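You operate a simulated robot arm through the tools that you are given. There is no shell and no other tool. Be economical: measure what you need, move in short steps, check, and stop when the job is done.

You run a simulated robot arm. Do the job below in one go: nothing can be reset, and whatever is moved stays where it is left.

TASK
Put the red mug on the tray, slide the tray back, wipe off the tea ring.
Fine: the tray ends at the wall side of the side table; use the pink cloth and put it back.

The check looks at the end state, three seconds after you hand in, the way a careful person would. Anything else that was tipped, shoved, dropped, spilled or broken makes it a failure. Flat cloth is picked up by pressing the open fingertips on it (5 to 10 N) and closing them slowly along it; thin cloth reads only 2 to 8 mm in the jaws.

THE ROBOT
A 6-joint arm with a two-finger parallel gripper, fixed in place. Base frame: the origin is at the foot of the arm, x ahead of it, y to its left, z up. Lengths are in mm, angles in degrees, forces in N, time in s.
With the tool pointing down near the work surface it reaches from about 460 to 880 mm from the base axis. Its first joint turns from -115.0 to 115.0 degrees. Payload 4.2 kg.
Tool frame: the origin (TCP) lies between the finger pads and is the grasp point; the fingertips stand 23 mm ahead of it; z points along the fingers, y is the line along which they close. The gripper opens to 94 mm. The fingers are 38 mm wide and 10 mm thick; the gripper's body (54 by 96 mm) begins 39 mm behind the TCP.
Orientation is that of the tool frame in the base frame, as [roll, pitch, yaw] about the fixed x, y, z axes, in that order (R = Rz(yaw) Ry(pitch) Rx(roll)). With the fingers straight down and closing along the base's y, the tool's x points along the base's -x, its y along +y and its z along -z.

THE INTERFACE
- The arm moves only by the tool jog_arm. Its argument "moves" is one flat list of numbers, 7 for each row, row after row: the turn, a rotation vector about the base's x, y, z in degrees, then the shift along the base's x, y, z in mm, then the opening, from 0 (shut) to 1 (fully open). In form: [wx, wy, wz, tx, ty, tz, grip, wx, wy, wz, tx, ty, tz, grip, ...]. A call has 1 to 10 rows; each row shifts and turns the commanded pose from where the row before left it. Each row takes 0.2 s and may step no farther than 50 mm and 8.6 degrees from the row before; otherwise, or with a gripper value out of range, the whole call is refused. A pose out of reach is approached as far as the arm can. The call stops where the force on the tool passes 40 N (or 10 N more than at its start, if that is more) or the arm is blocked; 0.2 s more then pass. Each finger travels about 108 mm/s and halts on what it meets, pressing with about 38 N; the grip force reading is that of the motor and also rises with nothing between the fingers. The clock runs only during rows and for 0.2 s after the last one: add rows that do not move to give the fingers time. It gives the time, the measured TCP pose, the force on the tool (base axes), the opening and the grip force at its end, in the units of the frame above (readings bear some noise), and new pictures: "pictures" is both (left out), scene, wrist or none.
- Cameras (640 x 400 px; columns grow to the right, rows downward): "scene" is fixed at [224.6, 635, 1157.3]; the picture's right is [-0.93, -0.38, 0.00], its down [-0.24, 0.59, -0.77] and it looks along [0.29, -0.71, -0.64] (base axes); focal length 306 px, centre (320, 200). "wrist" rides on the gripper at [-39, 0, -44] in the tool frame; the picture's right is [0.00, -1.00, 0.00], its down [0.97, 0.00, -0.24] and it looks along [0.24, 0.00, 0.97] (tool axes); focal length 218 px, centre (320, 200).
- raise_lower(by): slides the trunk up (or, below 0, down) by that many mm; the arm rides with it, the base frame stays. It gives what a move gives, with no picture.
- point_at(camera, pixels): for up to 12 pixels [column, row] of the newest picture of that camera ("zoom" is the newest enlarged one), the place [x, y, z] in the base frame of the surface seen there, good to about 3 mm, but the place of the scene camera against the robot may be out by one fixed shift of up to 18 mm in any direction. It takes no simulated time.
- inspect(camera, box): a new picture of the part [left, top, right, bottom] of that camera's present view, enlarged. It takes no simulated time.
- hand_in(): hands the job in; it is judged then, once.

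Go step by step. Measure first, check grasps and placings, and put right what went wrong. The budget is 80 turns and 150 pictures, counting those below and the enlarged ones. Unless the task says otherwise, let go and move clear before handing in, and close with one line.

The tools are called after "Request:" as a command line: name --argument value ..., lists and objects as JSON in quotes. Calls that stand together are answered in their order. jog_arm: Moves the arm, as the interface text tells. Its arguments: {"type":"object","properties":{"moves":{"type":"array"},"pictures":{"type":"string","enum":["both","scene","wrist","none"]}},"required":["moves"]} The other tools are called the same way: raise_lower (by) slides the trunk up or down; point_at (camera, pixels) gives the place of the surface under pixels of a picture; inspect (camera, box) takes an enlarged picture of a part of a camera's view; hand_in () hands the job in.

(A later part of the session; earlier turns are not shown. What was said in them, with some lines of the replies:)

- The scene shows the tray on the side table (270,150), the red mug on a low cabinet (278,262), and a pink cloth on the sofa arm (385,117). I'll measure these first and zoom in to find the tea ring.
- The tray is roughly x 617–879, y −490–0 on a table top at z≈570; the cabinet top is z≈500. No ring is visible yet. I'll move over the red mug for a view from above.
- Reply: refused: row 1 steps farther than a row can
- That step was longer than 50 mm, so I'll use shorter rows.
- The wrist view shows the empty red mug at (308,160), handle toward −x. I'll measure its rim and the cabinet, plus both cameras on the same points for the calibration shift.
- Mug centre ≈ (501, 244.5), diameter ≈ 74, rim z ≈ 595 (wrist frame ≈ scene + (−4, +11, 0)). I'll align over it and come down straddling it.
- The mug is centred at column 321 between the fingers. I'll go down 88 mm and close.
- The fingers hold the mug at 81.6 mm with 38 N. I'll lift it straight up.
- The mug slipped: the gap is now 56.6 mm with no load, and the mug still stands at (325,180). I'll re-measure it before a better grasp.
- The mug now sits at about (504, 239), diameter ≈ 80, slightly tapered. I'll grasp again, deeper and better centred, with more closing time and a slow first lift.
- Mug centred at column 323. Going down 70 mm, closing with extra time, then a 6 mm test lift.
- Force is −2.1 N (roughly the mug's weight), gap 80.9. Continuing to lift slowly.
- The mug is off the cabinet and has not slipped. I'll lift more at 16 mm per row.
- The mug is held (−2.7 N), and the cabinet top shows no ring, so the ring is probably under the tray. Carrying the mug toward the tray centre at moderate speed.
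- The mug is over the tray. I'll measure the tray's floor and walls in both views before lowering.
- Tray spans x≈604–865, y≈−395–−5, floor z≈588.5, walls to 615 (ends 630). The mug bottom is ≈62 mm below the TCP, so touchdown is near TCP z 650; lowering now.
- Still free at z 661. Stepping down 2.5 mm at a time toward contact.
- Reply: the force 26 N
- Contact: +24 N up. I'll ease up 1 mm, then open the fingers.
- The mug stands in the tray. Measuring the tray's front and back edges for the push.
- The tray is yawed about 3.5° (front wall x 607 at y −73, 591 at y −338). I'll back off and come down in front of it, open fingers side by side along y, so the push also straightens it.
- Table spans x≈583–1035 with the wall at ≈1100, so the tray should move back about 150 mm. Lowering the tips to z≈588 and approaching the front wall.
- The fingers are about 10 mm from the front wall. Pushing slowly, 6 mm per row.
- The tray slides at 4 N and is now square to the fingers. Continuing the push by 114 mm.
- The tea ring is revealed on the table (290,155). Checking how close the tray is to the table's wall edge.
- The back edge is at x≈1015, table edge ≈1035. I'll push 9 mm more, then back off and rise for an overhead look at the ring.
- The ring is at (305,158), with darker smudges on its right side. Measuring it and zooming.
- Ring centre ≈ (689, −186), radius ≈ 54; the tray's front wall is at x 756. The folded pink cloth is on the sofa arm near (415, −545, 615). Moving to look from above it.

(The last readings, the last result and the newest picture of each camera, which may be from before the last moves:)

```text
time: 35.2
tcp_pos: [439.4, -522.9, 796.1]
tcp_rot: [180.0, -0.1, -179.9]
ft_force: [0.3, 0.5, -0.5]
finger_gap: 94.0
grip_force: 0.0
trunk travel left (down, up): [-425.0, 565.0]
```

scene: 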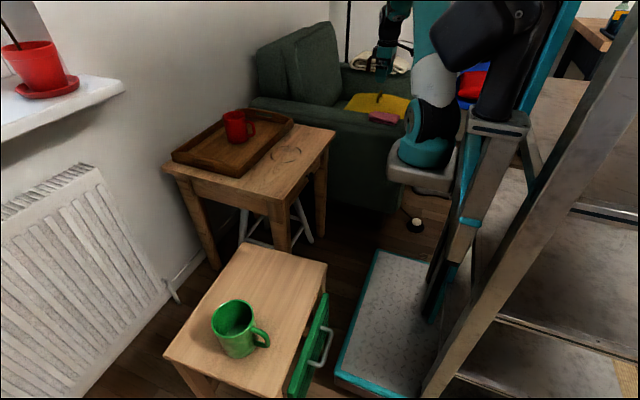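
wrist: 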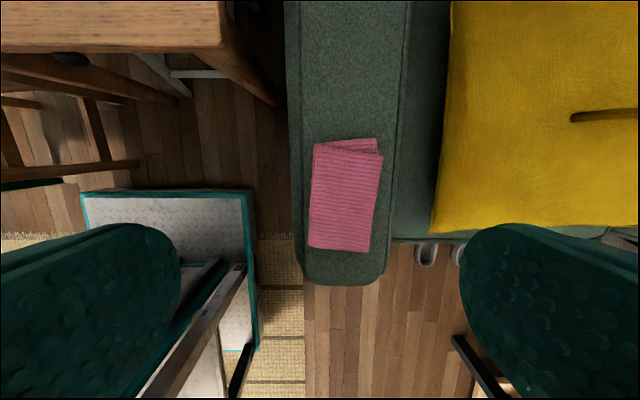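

The cloth is seen flat from above at (345,195). I'll measure its corners, the sofa arm, and zoom.

Request:
point_at --camera "wrist" --pixels '[[315, 146], [375, 141], [381, 157], [369, 250], [311, 245], [345, 195], [345, 170], [345, 230], [303, 200], [388, 200], [345, 110], [455, 200]]'

Request:
inspect --camera "wrist" --box '[270, 115, 430, 275]'

```text
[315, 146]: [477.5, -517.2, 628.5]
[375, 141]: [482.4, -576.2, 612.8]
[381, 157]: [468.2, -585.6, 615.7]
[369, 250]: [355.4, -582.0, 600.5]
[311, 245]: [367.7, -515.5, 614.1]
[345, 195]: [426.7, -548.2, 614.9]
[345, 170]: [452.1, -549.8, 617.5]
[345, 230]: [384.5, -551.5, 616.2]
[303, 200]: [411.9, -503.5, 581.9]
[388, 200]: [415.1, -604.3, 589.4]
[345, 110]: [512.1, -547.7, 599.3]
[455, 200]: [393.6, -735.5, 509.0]
```

```text
2.50 times, centred on (350, 195) of wrist
```

zoom: 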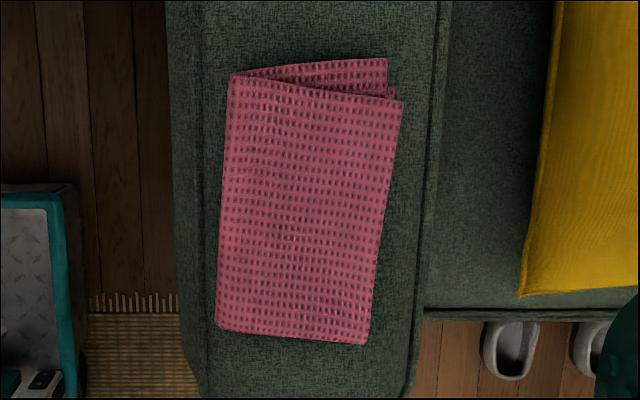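

Cloth spans x 367–480, y −583–−517, top z ≈ 615 on the sofa arm at ≈ 599. I'll come down over its centre with fingers partly open (≈45 mm), stopping just above.

Request:
jog_arm --moves '[0, 0, 0, -14, -27, 0, 0.5, 0, 0, 0, 0, 0, -40, 0.5, 0, 0, 0, 0, 0, -40, 0.5, 0, 0, 0, 0, 0, -40, 0.5, 0, 0, 0, 0, 0, -20, 0.5, 0, 0, 0, 0, 0, 0, 0.5]'

```text
time: 36.6
tcp_pos: [429.8, -548.5, 656.2]
tcp_rot: [180.0, 0.0, -180.0]
ft_force: [-0.3, -0.6, 0.2]
finger_gap: 47.3
grip_force: 0.0
trunk travel left (down, up): [-425.0, 565.0]
```

scene: 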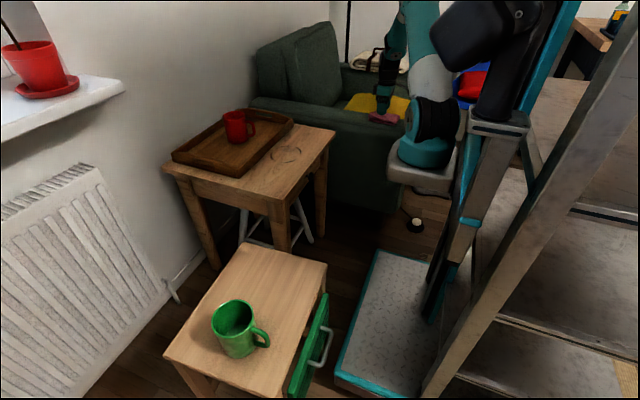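
wrist: 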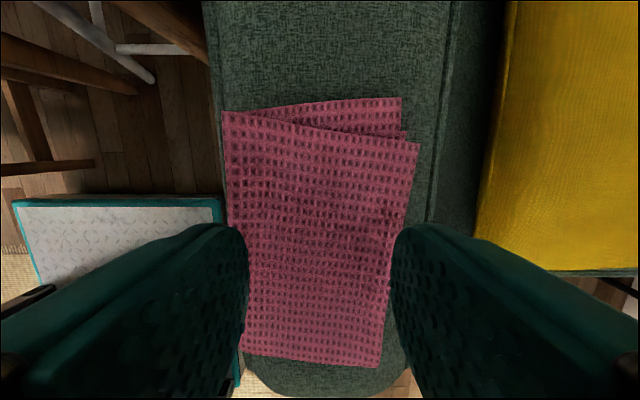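

Well centred over the cloth. Lowering in small steps to feel contact.

Request:
jog_arm --moves '[0, 0, 0, 0, 0, -7, 0.5, 0, 0, 0, 0, 0, -4, 0.5, 0, 0, 0, 0, 0, -3, 0.5, 0, 0, 0, 0, 0, -2, 0.5, 0, 0, 0, 0, 0, 0, 0.5]' --pictures "none"

```text
time: 37.3
tcp_pos: [429.5, -549.3, 650.1]
tcp_rot: [-179.6, 0.2, -179.9]
ft_force: [-8.0, 7.3, 24.9]
finger_gap: 47.8
grip_force: 0.7
trunk travel left (down, up): [-425.0, 565.0]
stopped in row 3: the force on the tool passed its limit (the readings are from after the stop); the commanded pose is now the measured one
```

Contact came at TCP 650, with too much force (25 N). Easing up to reach 5–10 N.

Request:
jog_arm --moves '[0, 0, 0, 0, 0, 1.5, 0.5, 0, 0, 0, 0, 0, 0, 0.5]'

```text
time: 37.9
tcp_pos: [428.9, -549.6, 649.5]
tcp_rot: [-179.5, 0.2, 180.0]
ft_force: [-1.4, 0.8, 19.3]
finger_gap: 47.6
grip_force: 0.8
trunk travel left (down, up): [-425.0, 565.0]
```

scene: 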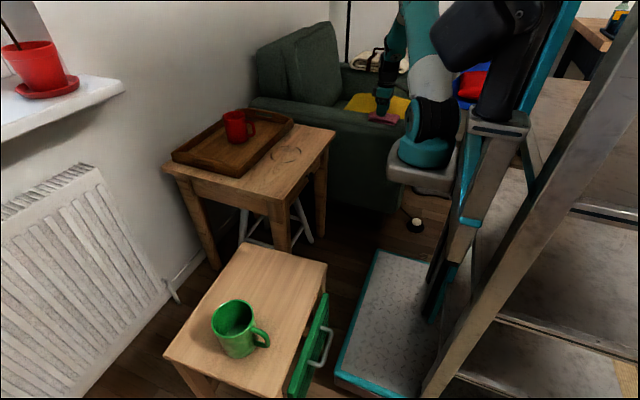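
wrist: 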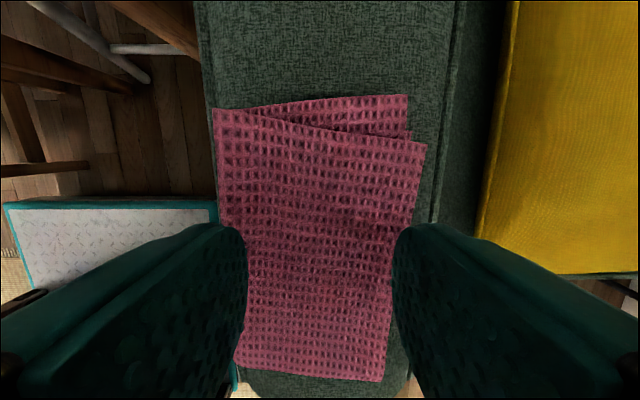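

Force is 19 N with the TCP at 649.5. Zooming to see what the tips are actually touching.

Request:
inspect --camera "scene" --box '[340, 70, 440, 140]'

Request:
point_at --camera "wrist" --pixels '[[225, 130], [320, 150], [415, 165], [320, 220], [320, 300], [260, 330], [370, 340], [320, 70], [240, 270], [395, 280]]'

```text
5.71 times, centred on (390, 105) of scene
```

zoom: 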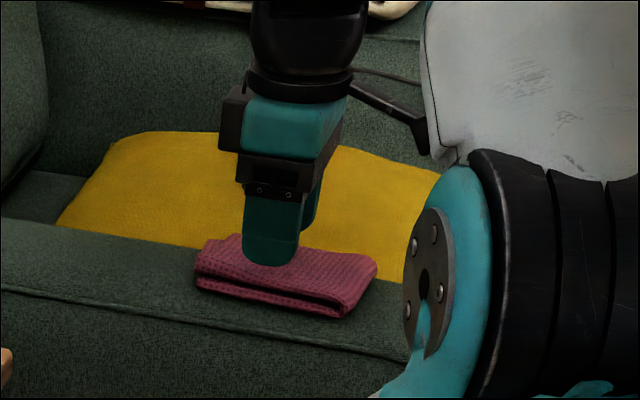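

```text
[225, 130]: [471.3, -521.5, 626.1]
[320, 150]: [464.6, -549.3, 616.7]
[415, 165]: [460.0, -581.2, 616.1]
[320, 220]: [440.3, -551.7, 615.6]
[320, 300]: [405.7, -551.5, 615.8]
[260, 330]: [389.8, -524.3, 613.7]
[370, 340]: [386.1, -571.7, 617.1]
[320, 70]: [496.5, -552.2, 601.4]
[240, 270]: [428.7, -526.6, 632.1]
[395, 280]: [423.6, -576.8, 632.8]
```

The tips are on the cloth as intended. Reducing the force by lifting a bit more.

Request:
jog_arm --moves '[0, 0, 0, 0, 0, 1, 0.5, 0, 0, 0, 0, 0, 0, 0.5]' --pictures "none"

```text
time: 38.5
tcp_pos: [429.4, -548.8, 650.9]
tcp_rot: [-179.6, 0.3, 179.9]
ft_force: [3.1, -2.7, 16.1]
finger_gap: 47.5
grip_force: 0.9
trunk travel left (down, up): [-425.0, 565.0]
```

Request:
jog_arm --moves '[0, 0, 0, 0, 0, 2, 0.5, 0, 0, 0, 0, 0, 0, 0.5]' --pictures "none"

```text
time: 39.1
tcp_pos: [429.7, -548.8, 650.5]
tcp_rot: [-179.8, 0.1, 180.0]
ft_force: [-0.1, -0.4, -0.1]
finger_gap: 47.0
grip_force: 0.0
trunk travel left (down, up): [-425.0, 565.0]
```

Free now; contact is just below. Going down 1.2 mm.

Request:
jog_arm --moves '[0, 0, 0, 0, 0, -1.2, 0.5, 0, 0, 0, 0, 0, 0, 0.5]' --pictures "none"

```text
time: 39.7
tcp_pos: [430.3, -549.7, 650.2]
tcp_rot: [-179.7, 0.1, 179.9]
ft_force: [-0.3, 0.1, 1.7]
finger_gap: 47.1
grip_force: 0.6
trunk travel left (down, up): [-425.0, 565.0]
```

Request:
jog_arm --moves '[0, 0, 0, 0, 0, -0.9, 0.5, 0, 0, 0, 0, 0, 0, 0.5]' --pictures "none"

```text
time: 40.3
tcp_pos: [430.5, -549.5, 650.3]
tcp_rot: [-179.6, 0.2, 180.0]
ft_force: [-0.2, 1.5, 8.7]
finger_gap: 47.5
grip_force: 0.9
trunk travel left (down, up): [-425.0, 565.0]
```

8.7 N, in the range. Closing the fingers slowly.

Request:
jog_arm --moves '[0, 0, 0, 0, 0, 0, 0.46, 0, 0, 0, 0, 0, 0, 0.42, 0, 0, 0, 0, 0, 0, 0.38, 0, 0, 0, 0, 0, 0, 0.34, 0, 0, 0, 0, 0, 0, 0.3, 0, 0, 0, 0, 0, 0, 0.26, 0, 0, 0, 0, 0, 0, 0.22]' --pictures "wrist"

```text
time: 41.9
tcp_pos: [430.4, -550.1, 649.9]
tcp_rot: [-179.6, 0.1, -180.0]
ft_force: [0.5, 9.2, 17.2]
finger_gap: 25.4
grip_force: 5.4
trunk travel left (down, up): [-425.0, 565.0]
```

wrist: 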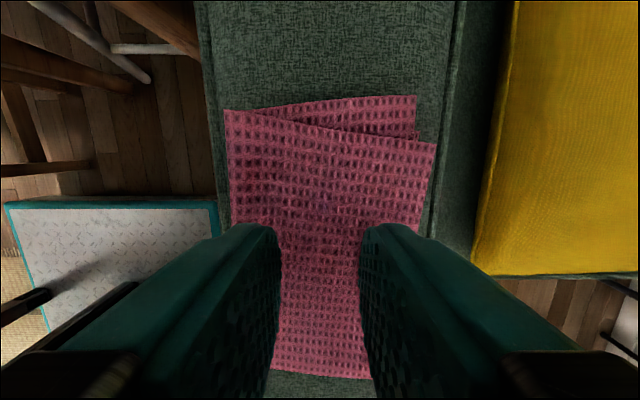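

The force has risen to 17 N, so I'll ease up 0.8 mm and keep closing slowly.

Request:
jog_arm --moves '[0, 0, 0, 0, 0, 0.8, 0.22, 0, 0, 0, 0, 0, 0, 0.18, 0, 0, 0, 0, 0, 0, 0.14, 0, 0, 0, 0, 0, 0, 0.1, 0, 0, 0, 0, 0, 0, 0.06, 0, 0, 0, 0, 0, 0, 0.02, 0, 0, 0, 0, 0, 0, 0, 0, 0, 0, 0, 0, 0, 0]' --pictures "wrist"

```text
time: 43.7
tcp_pos: [430.1, -549.9, 650.4]
tcp_rot: [-179.6, 0.1, 179.9]
ft_force: [-0.8, -1.2, 4.0]
finger_gap: 0.2
grip_force: 38.0
trunk travel left (down, up): [-425.0, 565.0]
```

wrist: 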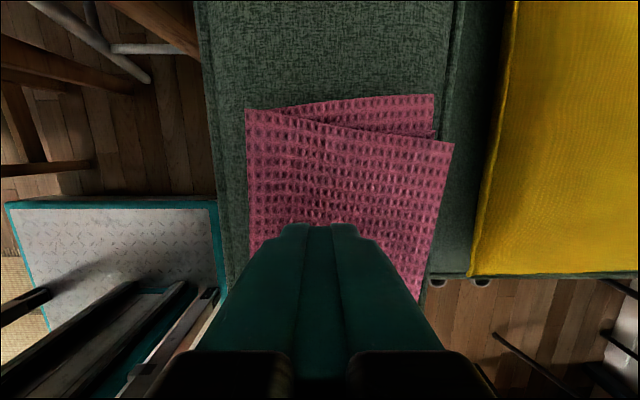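

The fingers closed on nothing (0.2 mm) and nudged the cloth about 10 mm toward −y, because only the left finger touched its raised edge. I'll rise and re-measure the cloth's profile.

Request:
jog_arm --moves '[0, 0, 0, 0, 0, 5, 0, 0, 0, 0, 0, 0, 40, 0.3, 0, 0, 0, 0, 0, 40, 0.6, 0, 0, 0, 0, 0, 0, 1, 0, 0, 0, 0, 0, 0, 1]'

```text
time: 44.9
tcp_pos: [432.0, -550.3, 734.1]
tcp_rot: [-179.6, 0.0, -179.8]
ft_force: [0.0, 0.2, -0.3]
finger_gap: 94.1
grip_force: 0.0
trunk travel left (down, up): [-425.0, 565.0]
```

scene: 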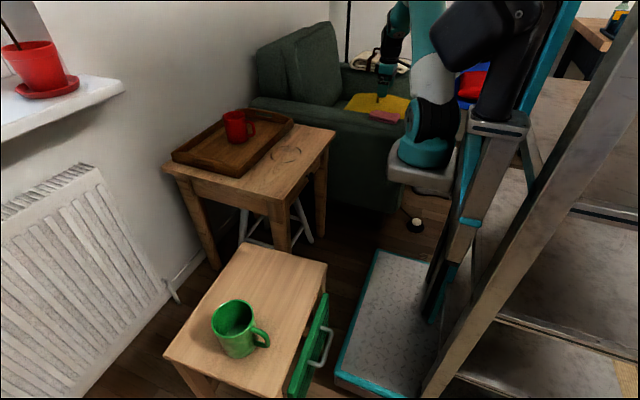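
wrist: 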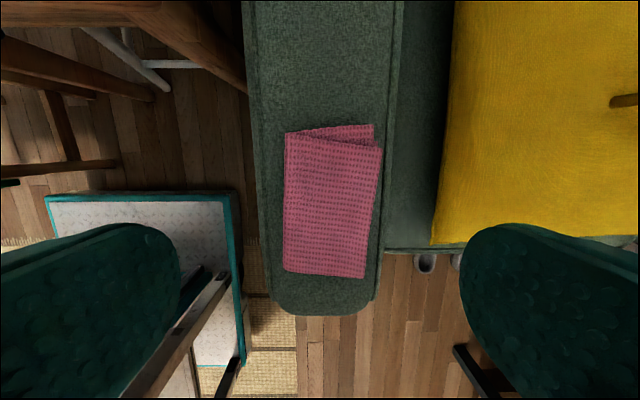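

Request:
point_at --camera "wrist" --pixels '[[290, 150], [290, 200], [290, 250], [310, 200], [330, 200], [350, 200], [370, 200], [330, 150], [330, 250], [330, 270], [375, 155], [360, 268]]'

Request:
inspect --camera "wrist" --box '[250, 110, 410, 290]'

Request:
inspect --camera "scene" --box '[355, 95, 415, 135]'

```text
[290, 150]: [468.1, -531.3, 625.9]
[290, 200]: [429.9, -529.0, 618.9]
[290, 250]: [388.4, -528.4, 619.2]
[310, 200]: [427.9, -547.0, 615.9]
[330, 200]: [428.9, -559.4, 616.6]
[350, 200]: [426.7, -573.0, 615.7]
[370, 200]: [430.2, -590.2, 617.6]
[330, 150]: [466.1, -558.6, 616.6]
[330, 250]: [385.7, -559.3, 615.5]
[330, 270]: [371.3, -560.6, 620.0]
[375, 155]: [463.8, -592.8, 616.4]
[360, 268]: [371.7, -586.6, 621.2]
```

```text
2.22 times, centred on (330, 200) of wrist
```

zoom: 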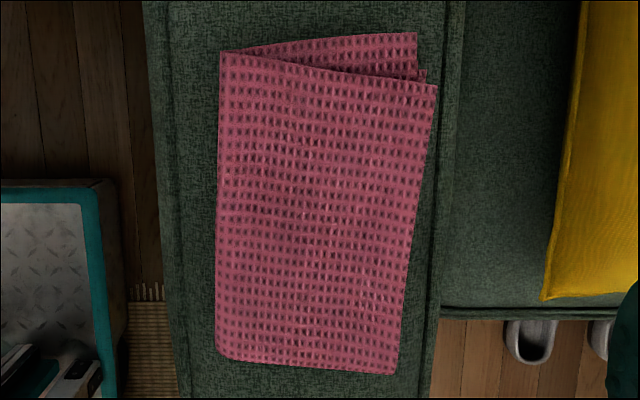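

```text
10.00 times, centred on (385, 115) of scene
```

zoom: 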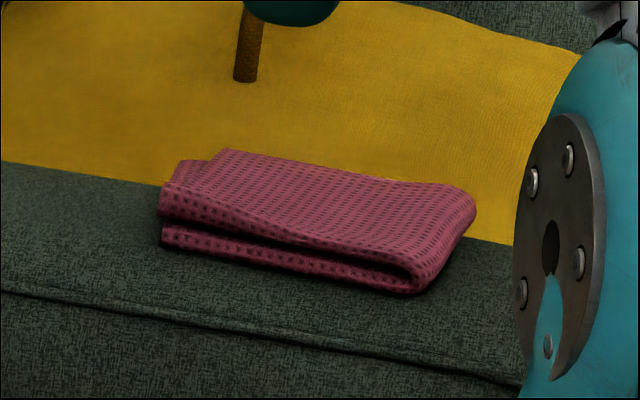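

The cloth kept its shape while being pushed, so it behaves as a firm folded bundle ≈ 62 mm wide (y −529 to −591) and ≈ 18 mm thick. I'll straddle it along y with fully open fingers and grip its sides, keeping the tips above the sofa arm.

Request:
jog_arm --moves '[-0.4, 0, 0, -6, -9.5, 0, 1, 0, 0, 0, 0, 0, -40, 1, 0, 0, 0, 0, 0, -40, 1, 0, 0, 0, 0, 0, -10, 1, 0, 0, 0, 0, 0, 0, 1]'

```text
time: 46.1
tcp_pos: [425.7, -558.6, 644.4]
tcp_rot: [-179.3, 0.1, -180.0]
ft_force: [-0.3, 0.4, -0.4]
finger_gap: 94.1
grip_force: 0.1
trunk travel left (down, up): [-425.0, 565.0]
```

scene: 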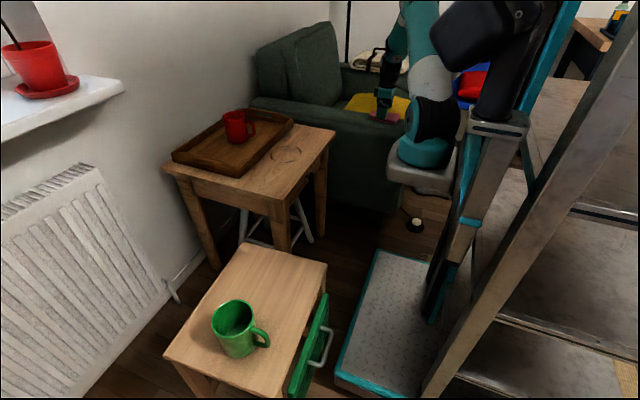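
wrist: 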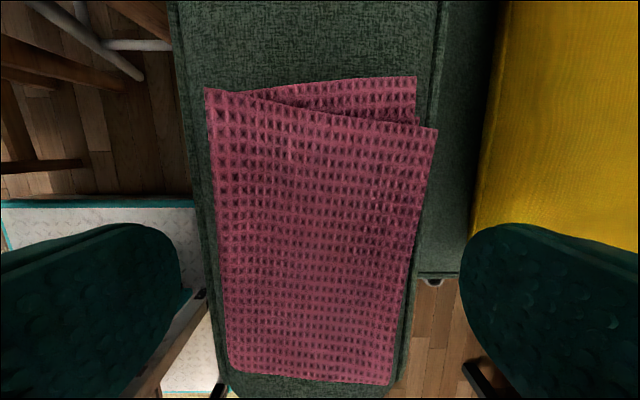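

Cloth is centred between the fingers (columns 207–435). Lowering 17 mm and closing gently.

Request:
jog_arm --moves '[-0.6, 0, 0, 0, 0, -6, 1, 0, 0, 0, 0, 0, -6, 1, 0, 0, 0, 0, 0, -5, 1, 0, 0, 0, 0, 0, 0, 1]' --pictures "none"

```text
time: 47.1
tcp_pos: [426.0, -558.1, 627.2]
tcp_rot: [-178.7, 0.1, 180.0]
ft_force: [0.0, -0.5, -0.1]
finger_gap: 93.9
grip_force: 0.1
trunk travel left (down, up): [-425.0, 565.0]
```

Free at z 627. My roll fix had the wrong sign (yaw is 180°), so I'll undo it with +1.3°, then close slowly.

Request:
jog_arm --moves '[1.3, 0, 0, 0, 0, 0, 1, 0, 0, 0, 0, 0, 0, 0.9, 0, 0, 0, 0, 0, 0, 0.82, 0, 0, 0, 0, 0, 0, 0.76, 0, 0, 0, 0, 0, 0, 0.7, 0, 0, 0, 0, 0, 0, 0.65, 0, 0, 0, 0, 0, 0, 0.6, 0, 0, 0, 0, 0, 0, 0.55, 0, 0, 0, 0, 0, 0, 0.5]'

```text
time: 49.1
tcp_pos: [424.8, -558.5, 626.9]
tcp_rot: [-180.0, 0.1, 180.0]
ft_force: [-0.1, -0.6, 0.3]
finger_gap: 69.4
grip_force: 38.4
trunk travel left (down, up): [-425.0, 565.0]
```

scene: 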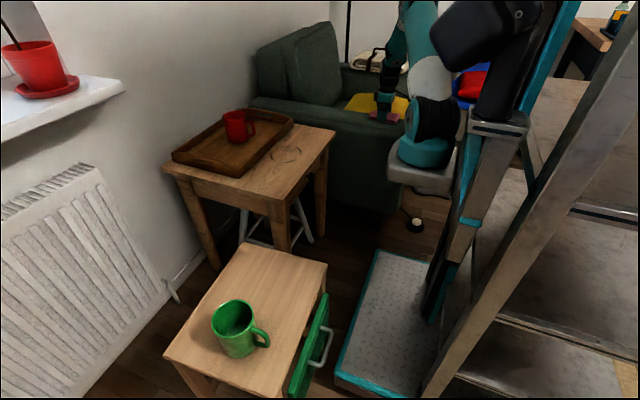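
wrist: 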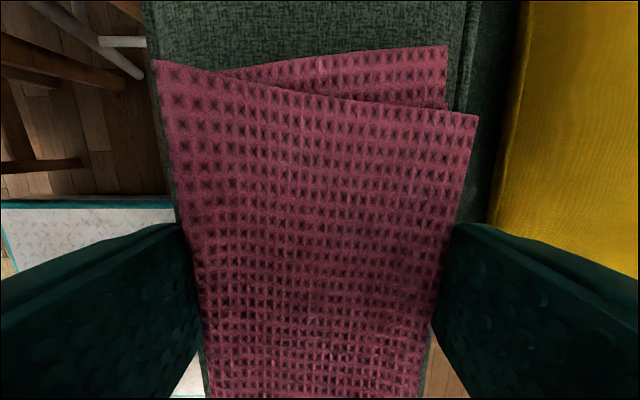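

Gripped at 69.4 mm with 38 N: the bundle is firm. Now a slow test lift.

Request:
jog_arm --moves '[0, 0, 0, 0, 0, 5, 0.4, 0, 0, 0, 0, 0, 10, 0.4, 0, 0, 0, 0, 0, 15, 0.4, 0, 0, 0, 0, 0, 15, 0.4, 0, 0, 0, 0, 0, 15, 0.4, 0, 0, 0, 0, 0, 0, 0.4]'

```text
time: 50.5
tcp_pos: [424.8, -560.4, 688.6]
tcp_rot: [180.0, 0.1, -180.0]
ft_force: [0.4, 0.5, -0.9]
finger_gap: 69.1
grip_force: 37.8
trunk travel left (down, up): [-425.0, 565.0]
```

scene: 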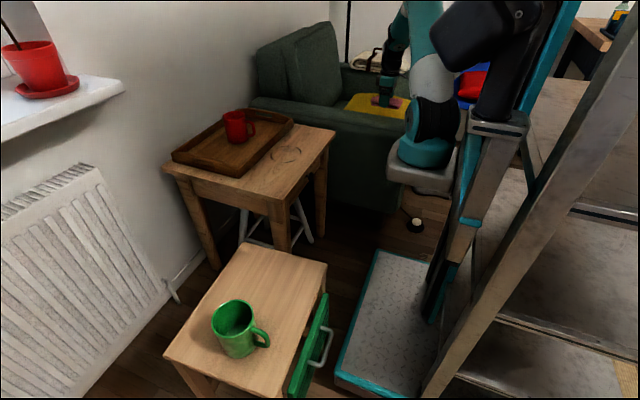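
wrist: 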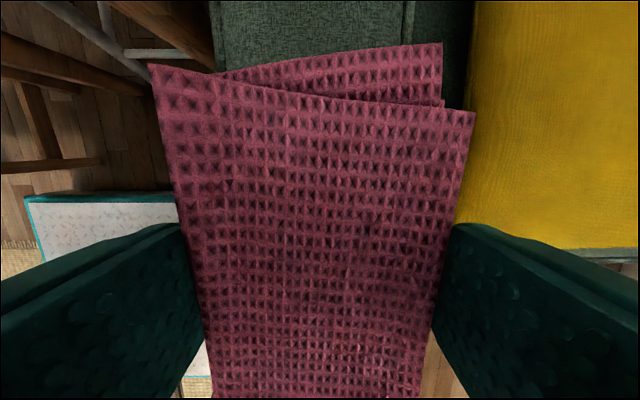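

The cloth is lifted and steady. Carrying it over to the ring, ending at about (681, −186).

Request:
jog_arm --moves '[0, 0, 0, 16, 23, 0, 0.4, 0, 0, 0, 16, 23, 0, 0.4, 0, 0, 0, 16, 23, 0, 0.4, 0, 0, 0, 16, 23, 0, 0.4, 0, 0, 0, 16, 23, 0, 0.4, 0, 0, 0, 16, 23, 0, 0.4, 0, 0, 0, 16, 23, 0, 0.4, 0, 0, 0, 16, 23, 0, 0.4]' --pictures "none"

Request:
jog_arm --moves '[0, 0, 0, 16, 23, 0, 0.4, 0, 0, 0, 16, 23, 0, 0.4, 0, 0, 0, 16, 23, 0, 0.4, 0, 0, 0, 16, 23, 0, 0.4, 0, 0, 0, 16, 23, 0, 0.4, 0, 0, 0, 16, 23, 0, 0.4, 0, 0, 0, 16, 23, 0, 0.4, 0, 0, 0, 16, 23, 0, 0.4, 0, 0, 0, 0, 0, 0, 0.4]'

```text
time: 52.3
tcp_pos: [553.8, -372.4, 687.8]
tcp_rot: [-180.0, 0.2, 179.9]
ft_force: [1.1, 0.8, -0.5]
finger_gap: 69.2
grip_force: 37.5
trunk travel left (down, up): [-425.0, 565.0]
```

```text
time: 54.3
tcp_pos: [680.9, -190.0, 690.9]
tcp_rot: [180.0, 0.1, -179.9]
ft_force: [0.2, -0.4, -0.2]
finger_gap: 69.1
grip_force: 38.1
trunk travel left (down, up): [-425.0, 565.0]
```

scene: 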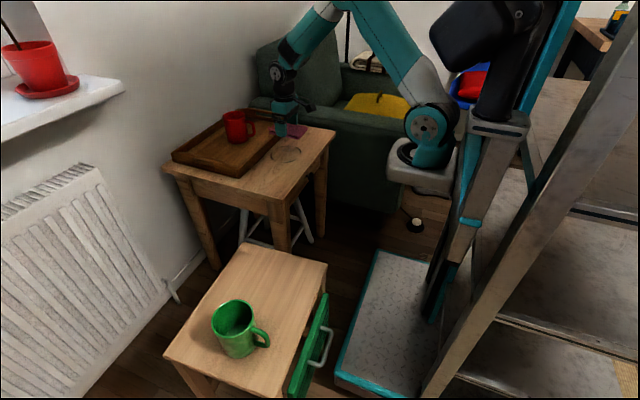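
wrist: 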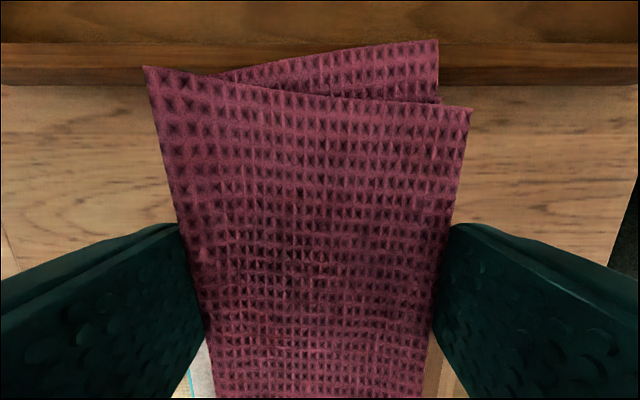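

Over the ring. Checking how far the cloth's leading edge is from the tray wall.

Request:
point_at --camera "wrist" --pixels '[[150, 70], [435, 43], [468, 108], [320, 60], [320, 80], [50, 88], [560, 90], [50, 50], [230, 390]]'

Request:
inspect --camera "scene" --box '[230, 80, 350, 180]'

```text
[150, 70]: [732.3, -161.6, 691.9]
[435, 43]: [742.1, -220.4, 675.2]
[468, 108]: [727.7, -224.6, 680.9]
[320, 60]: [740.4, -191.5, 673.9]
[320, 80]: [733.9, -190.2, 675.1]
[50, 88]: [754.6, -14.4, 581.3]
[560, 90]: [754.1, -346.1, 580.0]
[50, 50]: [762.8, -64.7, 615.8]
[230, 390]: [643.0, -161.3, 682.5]
```

```text
4.00 times, centred on (290, 130) of scene
```

zoom: 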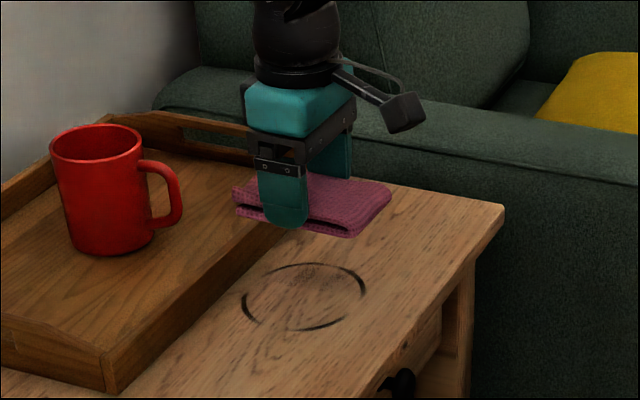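

The cloth tip is 13 mm short of the tray wall. Lowering to just above the table.

Request:
jog_arm --moves '[0, 0, 0, 0, 0, -25, 0.4, 0, 0, 0, 0, 0, -25, 0.4, 0, 0, 0, 0, 0, -20, 0.4, 0, 0, 0, 0, 0, -7, 0.4, 0, 0, 0, 0, 0, -2, 0.4, 0, 0, 0, 0, 0, 0, 0.4]' --pictures "none"

```text
time: 55.7
tcp_pos: [681.2, -192.5, 610.1]
tcp_rot: [-180.0, 0.1, -180.0]
ft_force: [0.1, -0.8, -0.1]
finger_gap: 69.0
grip_force: 38.3
trunk travel left (down, up): [-425.0, 565.0]
```

Request:
jog_arm --moves '[0, 0, 0, 0, 0, -1, 0.4, 0, 0, 0, 0, 0, -1, 0.4, 0, 0, 0, 0, 0, 0, 0.4]' --pictures "none"

```text
time: 56.5
tcp_pos: [679.9, -192.2, 608.0]
tcp_rot: [-180.0, 0.1, 180.0]
ft_force: [-0.9, 0.5, 0.7]
finger_gap: 69.3
grip_force: 38.1
trunk travel left (down, up): [-425.0, 565.0]
```

Request:
jog_arm --moves '[0, 0, 0, 0, 0, -1, 0.4, 0, 0, 0, 0, 0, 0, 0.4]' --pictures "none"

```text
time: 57.1
tcp_pos: [679.7, -192.2, 606.9]
tcp_rot: [-180.0, 0.2, -180.0]
ft_force: [-2.8, 0.9, 9.4]
finger_gap: 69.0
grip_force: 38.2
trunk travel left (down, up): [-425.0, 565.0]
```

Pressing at 9.4 N. Starting the wipe: first toward +y along x≈686.

Request:
jog_arm --moves '[0, 0, 0, 6, 6, 0, 0.4, 0, 0, 0, 0, 10, 0, 0.4, 0, 0, 0, 0, 10, 0, 0.4, 0, 0, 0, 0, 10, 0, 0.4, 0, 0, 0, 0, 10, 0, 0.4, 0, 0, 0, 0, 10, 0, 0.4, 0, 0, 0, 0, 10, 0, 0.4, 0, 0, 0, 0, 10, 0, 0.4, 0, 0, 0, 0, 10, 0, 0.4]' --pictures "scene"

```text
time: 59.1
tcp_pos: [686.0, -104.3, 607.1]
tcp_rot: [180.0, 0.1, -179.9]
ft_force: [0.2, -1.3, 2.0]
finger_gap: 69.2
grip_force: 37.9
trunk travel left (down, up): [-425.0, 565.0]
```

scene: 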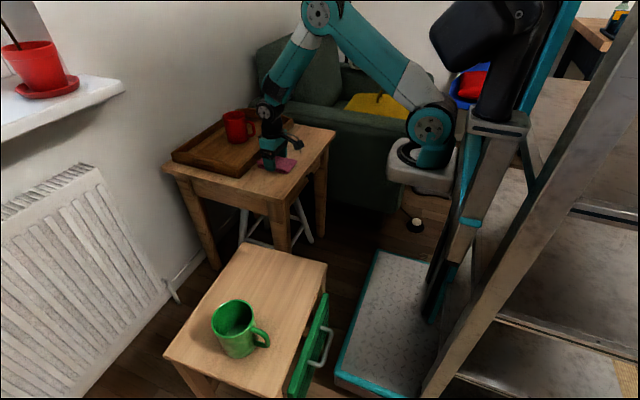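

The force has dropped to 2 N here, so I'll press 0.7 mm more and sweep back toward −y across the whole ring.

Request:
jog_arm --moves '[0, 0, 0, 0, 0, -0.7, 0.4, 0, 0, 0, 0, -14, 0, 0.4, 0, 0, 0, 0, -14, 0, 0.4, 0, 0, 0, 0, -14, 0, 0.4, 0, 0, 0, 0, -14, 0, 0.4, 0, 0, 0, 0, -14, 0, 0.4, 0, 0, 0, 0, -14, 0, 0.4, 0, 0, 0, 0, -14, 0, 0.4, 0, 0, 0, 0, -14, 0, 0.4, 0, 0, 0, 0, -14, 0, 0.4]' --pictures "none"

Request:
jog_arm --moves '[0, 0, 0, 0, -14, 0, 0.4, 0, 0, 0, 0, -14, 0, 0.4, 0, 0, 0, 0, -14, 0, 0.4, 0, 0, 0, 0, 0, 0, 0.4]' --pictures "scene"

Request:
inspect --camera "scene" --box '[230, 80, 350, 180]'

```text
time: 61.3
tcp_pos: [685.5, -231.4, 607.6]
tcp_rot: [-180.0, 0.2, -179.9]
ft_force: [-0.7, 17.2, 23.6]
finger_gap: 69.1
grip_force: 38.0
trunk travel left (down, up): [-425.0, 565.0]
```

```text
time: 62.3
tcp_pos: [683.5, -274.8, 606.3]
tcp_rot: [-180.0, 0.0, 180.0]
ft_force: [0.4, 8.7, 13.8]
finger_gap: 69.3
grip_force: 38.2
trunk travel left (down, up): [-425.0, 565.0]
```

scene: 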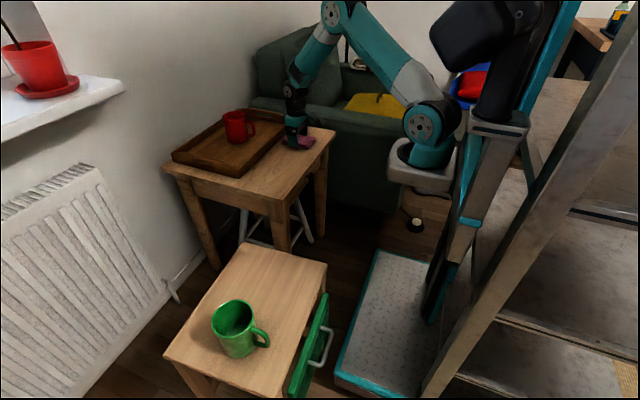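

```text
4.00 times, centred on (290, 130) of scene
```

zoom: 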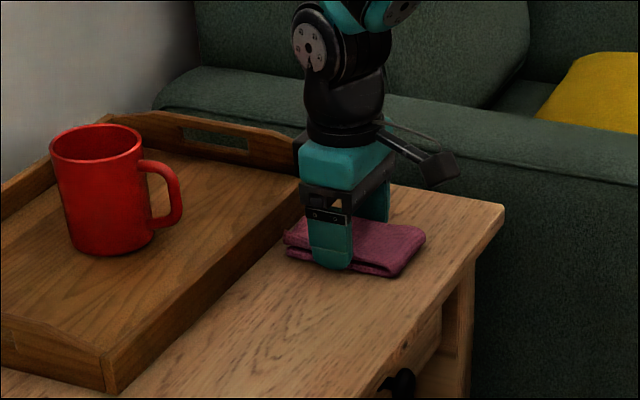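

The visible part of the ring is gone. One more lighter sweep back at a slightly smaller x, then I'll lift and look.

Request:
jog_arm --moves '[0, 0, 0, -6, 0, 0.3, 0.4, 0, 0, 0, -6, 18, 0, 0.4, 0, 0, 0, 0, 20, 0, 0.4, 0, 0, 0, 0, 20, 0, 0.4, 0, 0, 0, 0, 20, 0, 0.4, 0, 0, 0, 0, 20, 0, 0.4, 0, 0, 0, 0, 20, 0, 0.4, 0, 0, 0, 0, 20, 0, 0.4, 0, 0, 0, 0, 20, 0, 0.4, 0, 0, 0, 0, 10, 0, 0.4]' --pictures "none"

Request:
jog_arm --moves '[0, 0, 0, 0, 0, 10, 0.4, 0, 0, 0, 0, 0, 20, 0.4, 0, 0, 0, -10, -20, 25, 0.4, 0, 0, 0, -16, -23, 25, 0.4, 0, 0, 0, -16, -23, 10, 0.4, 0, 0, 0, -16, -23, 0, 0.4, 0, 0, 0, -16, -23, 0, 0.4, 0, 0, 0, -16, -23, 0, 0.4, 0, 0, 0, -16, -23, 0, 0.4, 0, 0, 0, -16, -23, 0, 0.4]'

Request:
inspect --camera "scene" --box '[220, 80, 350, 200]'

```text
time: 64.5
tcp_pos: [673.7, -103.4, 605.9]
tcp_rot: [179.9, 0.2, 180.0]
ft_force: [-1.3, -13.4, 20.4]
finger_gap: 69.1
grip_force: 38.3
trunk travel left (down, up): [-425.0, 565.0]
```

```text
time: 66.7
tcp_pos: [550.8, -284.8, 696.9]
tcp_rot: [179.9, 0.2, -179.9]
ft_force: [-0.3, 0.5, 0.0]
finger_gap: 69.2
grip_force: 37.9
trunk travel left (down, up): [-425.0, 565.0]
```

scene: 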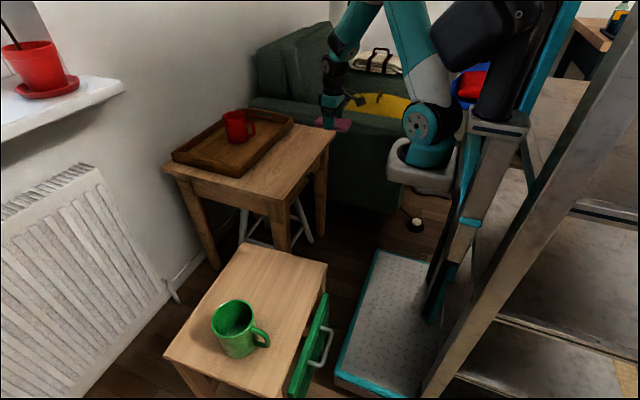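
wrist: 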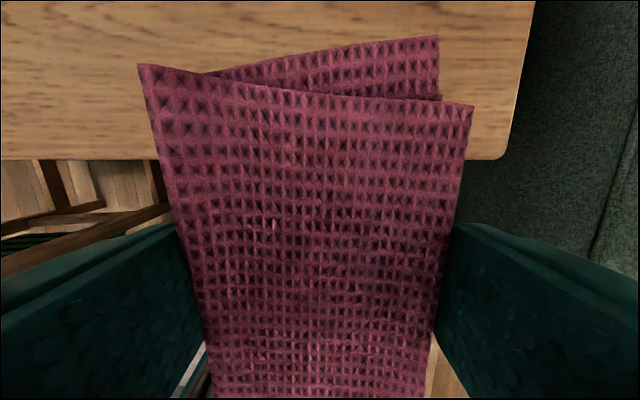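

```text
3.33 times, centred on (285, 140) of scene
```

zoom: 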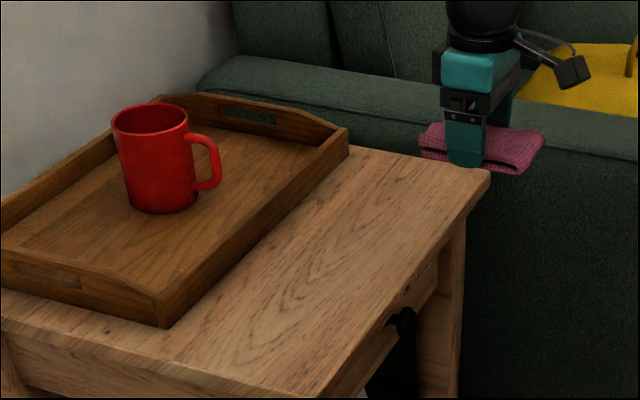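

The ring is fully wiped from the table. Carrying the cloth back toward its original spot (TCP ≈ (425, −548)).

Request:
jog_arm --moves '[0, 0, 0, -12.6, -26.3, 0, 0.4, 0, 0, 0, -12.6, -26.3, 0, 0.4, 0, 0, 0, -12.6, -26.3, 0, 0.4, 0, 0, 0, -12.6, -26.3, 0, 0.4, 0, 0, 0, -12.6, -26.3, 0, 0.4, 0, 0, 0, -12.6, -26.3, 0, 0.4, 0, 0, 0, -12.6, -26.3, 0, 0.4, 0, 0, 0, -12.6, -26.3, 0, 0.4, 0, 0, 0, -12.6, -26.3, 0, 0.4, 0, 0, 0, -12.6, -26.3, 0, 0.4]' --pictures "none"

Request:
jog_arm --moves '[0, 0, 0, 0, 0, -20, 0.4, 0, 0, 0, 0, 0, -20, 0.4, 0, 0, 0, 0, 0, -15, 0.4, 0, 0, 0, 0, 0, 0, 0.4]'

```text
time: 68.9
tcp_pos: [423.9, -549.0, 696.5]
tcp_rot: [180.0, 0.1, 180.0]
ft_force: [0.5, -0.2, 0.2]
finger_gap: 68.9
grip_force: 38.1
trunk travel left (down, up): [-425.0, 565.0]
```

```text
time: 69.9
tcp_pos: [425.5, -548.8, 638.7]
tcp_rot: [-179.8, 0.0, -179.9]
ft_force: [0.6, 0.1, 0.0]
finger_gap: 69.1
grip_force: 37.9
trunk travel left (down, up): [-425.0, 565.0]
```

scene: 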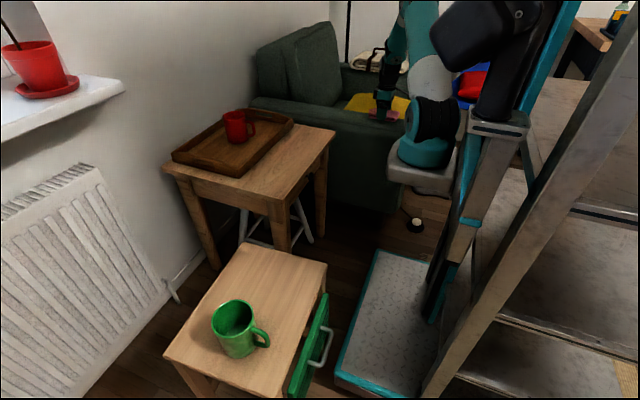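
wrist: 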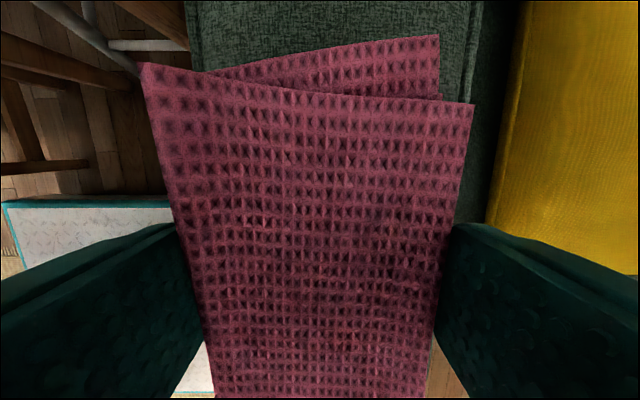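

At z 639 over the original spot; lowering slowly to contact.

Request:
jog_arm --moves '[0, 0, 0, 0, 0, -4, 0.4, 0, 0, 0, 0, 0, -3, 0.4, 0, 0, 0, 0, 0, -2, 0.4, 0, 0, 0, 0, 0, -1, 0.4, 0, 0, 0, 0, 0, 0, 0.4]' --pictures "none"

```text
time: 71.1
tcp_pos: [426.4, -549.6, 631.0]
tcp_rot: [180.0, 0.2, -180.0]
ft_force: [-0.5, -0.1, 0.0]
finger_gap: 69.1
grip_force: 38.2
trunk travel left (down, up): [-425.0, 565.0]
```

Request:
jog_arm --moves '[0, 0, 0, 0, 0, -1.5, 0.4, 0, 0, 0, 0, 0, -1, 0.4, 0, 0, 0, 0, 0, 0, 0.4]' --pictures "none"

```text
time: 71.9
tcp_pos: [425.3, -548.6, 628.1]
tcp_rot: [-179.9, 0.1, -180.0]
ft_force: [-0.5, 0.3, -0.4]
finger_gap: 69.4
grip_force: 38.0
trunk travel left (down, up): [-425.0, 565.0]
```

Request:
jog_arm --moves '[0, 0, 0, 0, 0, -1, 0.4, 0, 0, 0, 0, 0, -0.8, 0.4, 0, 0, 0, 0, 0, 0, 0.4]' --pictures "none"

```text
time: 72.7
tcp_pos: [427.4, -549.8, 626.2]
tcp_rot: [180.0, 0.1, -180.0]
ft_force: [-0.4, -0.2, 0.6]
finger_gap: 69.2
grip_force: 38.2
trunk travel left (down, up): [-425.0, 565.0]
```

Near the original gripping height with touch beginning; I'll release here and rise.

Request:
jog_arm --moves '[0, 0, 0, 0, 0, 0, 0.78, 0, 0, 0, 0, 0, 0, 0.9, 0, 0, 0, 0, 0, 0, 1, 0, 0, 0, 0, 0, 0, 1, 0, 0, 0, 0, 0, 20, 1, 0, 0, 0, 0, 0, 40, 1, 0, 0, 0, 0, 0, 45, 1, 0, 0, 0, 0, 0, 45, 1, 0, 0, 0, 0, 0, 0, 1]'

Request:
point_at --camera "wrist" --pixels '[[320, 200]]'

```text
time: 74.7
tcp_pos: [427.1, -548.4, 776.8]
tcp_rot: [180.0, 0.1, 180.0]
ft_force: [1.3, -0.4, -0.2]
finger_gap: 94.0
grip_force: 0.0
trunk travel left (down, up): [-425.0, 565.0]
```

scene: 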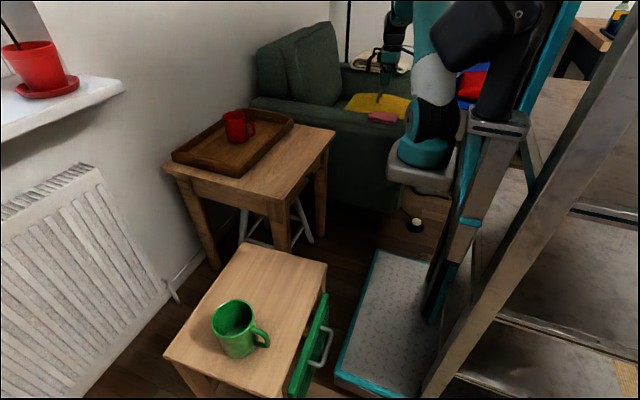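
wrist: 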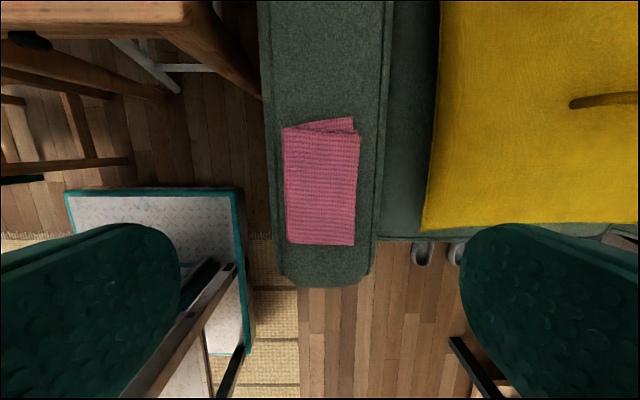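

```text
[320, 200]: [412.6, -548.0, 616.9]
```

The cloth lies folded back on the sofa arm (corners 283–360 × 120–245). Moving over the side table for a final overhead check of the ring and tray.

Request:
jog_arm --moves '[0, 0, 0, 28, 40, 5, 1, 0, 0, 0, 28, 40, 5, 1, 0, 0, 0, 28, 40, 5, 1, 0, 0, 0, 28, 40, 5, 1, 0, 0, 0, 28, 40, 0, 1, 0, 0, 0, 28, 40, 0, 1, 0, 0, 0, 28, 40, 0, 1, 0, 0, 0, 28, 40, 0, 1, 0, 0, 0, 0, 0, 0, 1]'

Request:
inspect --camera "wrist" --box '[180, 60, 460, 240]'

Request:
inspect --camera "scene" --box '[150, 90, 420, 260]'

Request:
point_at --camera "scene" --pixels '[[172, 155], [164, 168], [208, 131], [240, 178], [385, 116]]'

```text
time: 76.7
tcp_pos: [650.4, -227.3, 796.3]
tcp_rot: [180.0, 0.1, -180.0]
ft_force: [0.0, 0.4, -0.4]
finger_gap: 93.8
grip_force: 0.1
trunk travel left (down, up): [-425.0, 565.0]
```

scene: 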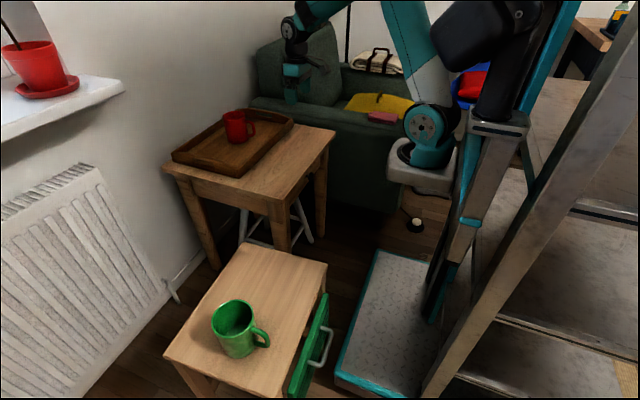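
wrist: 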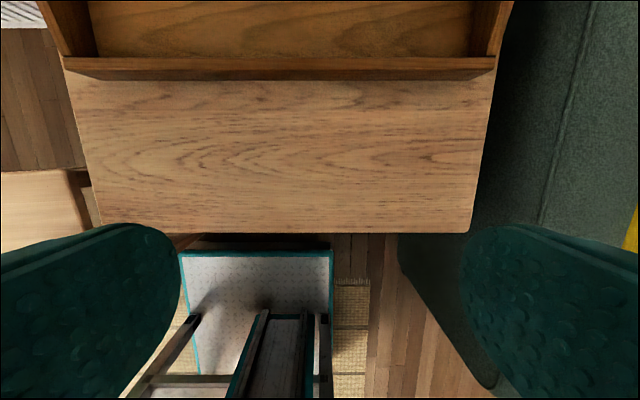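

```text
2.22 times, centred on (320, 150) of wrist
```

zoom: 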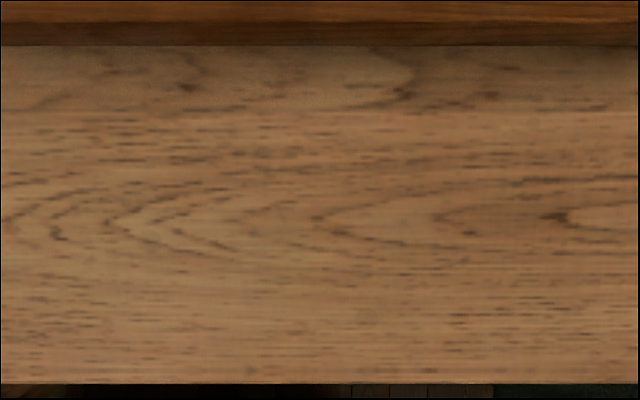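

```text
2.35 times, centred on (285, 175) of scene
```

zoom: 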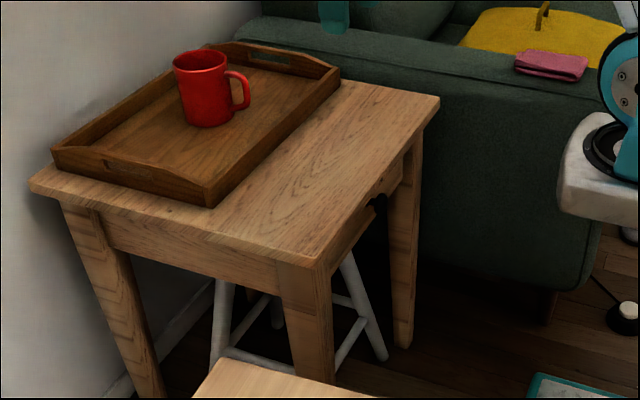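

```text
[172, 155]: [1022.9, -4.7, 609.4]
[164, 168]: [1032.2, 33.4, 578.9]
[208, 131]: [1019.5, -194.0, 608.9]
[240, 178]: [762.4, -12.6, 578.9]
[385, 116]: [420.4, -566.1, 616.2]
```

The overhead zoom shows clean wood with no trace of the ring. The tray's back edge is at x≈1021, close to the table's wall edge at ≈1035. The mug stands in the tray, the cloth is back on the sofa arm, and the arm is clear, so I'm handing in.

Request:
hand_in

```text
The job is handed in.
```

The red mug is on the tray, the tray is at the wall side of the side table, the tea ring is wiped off, and the pink cloth is back on the sofa arm, within about 15 mm of where it was.
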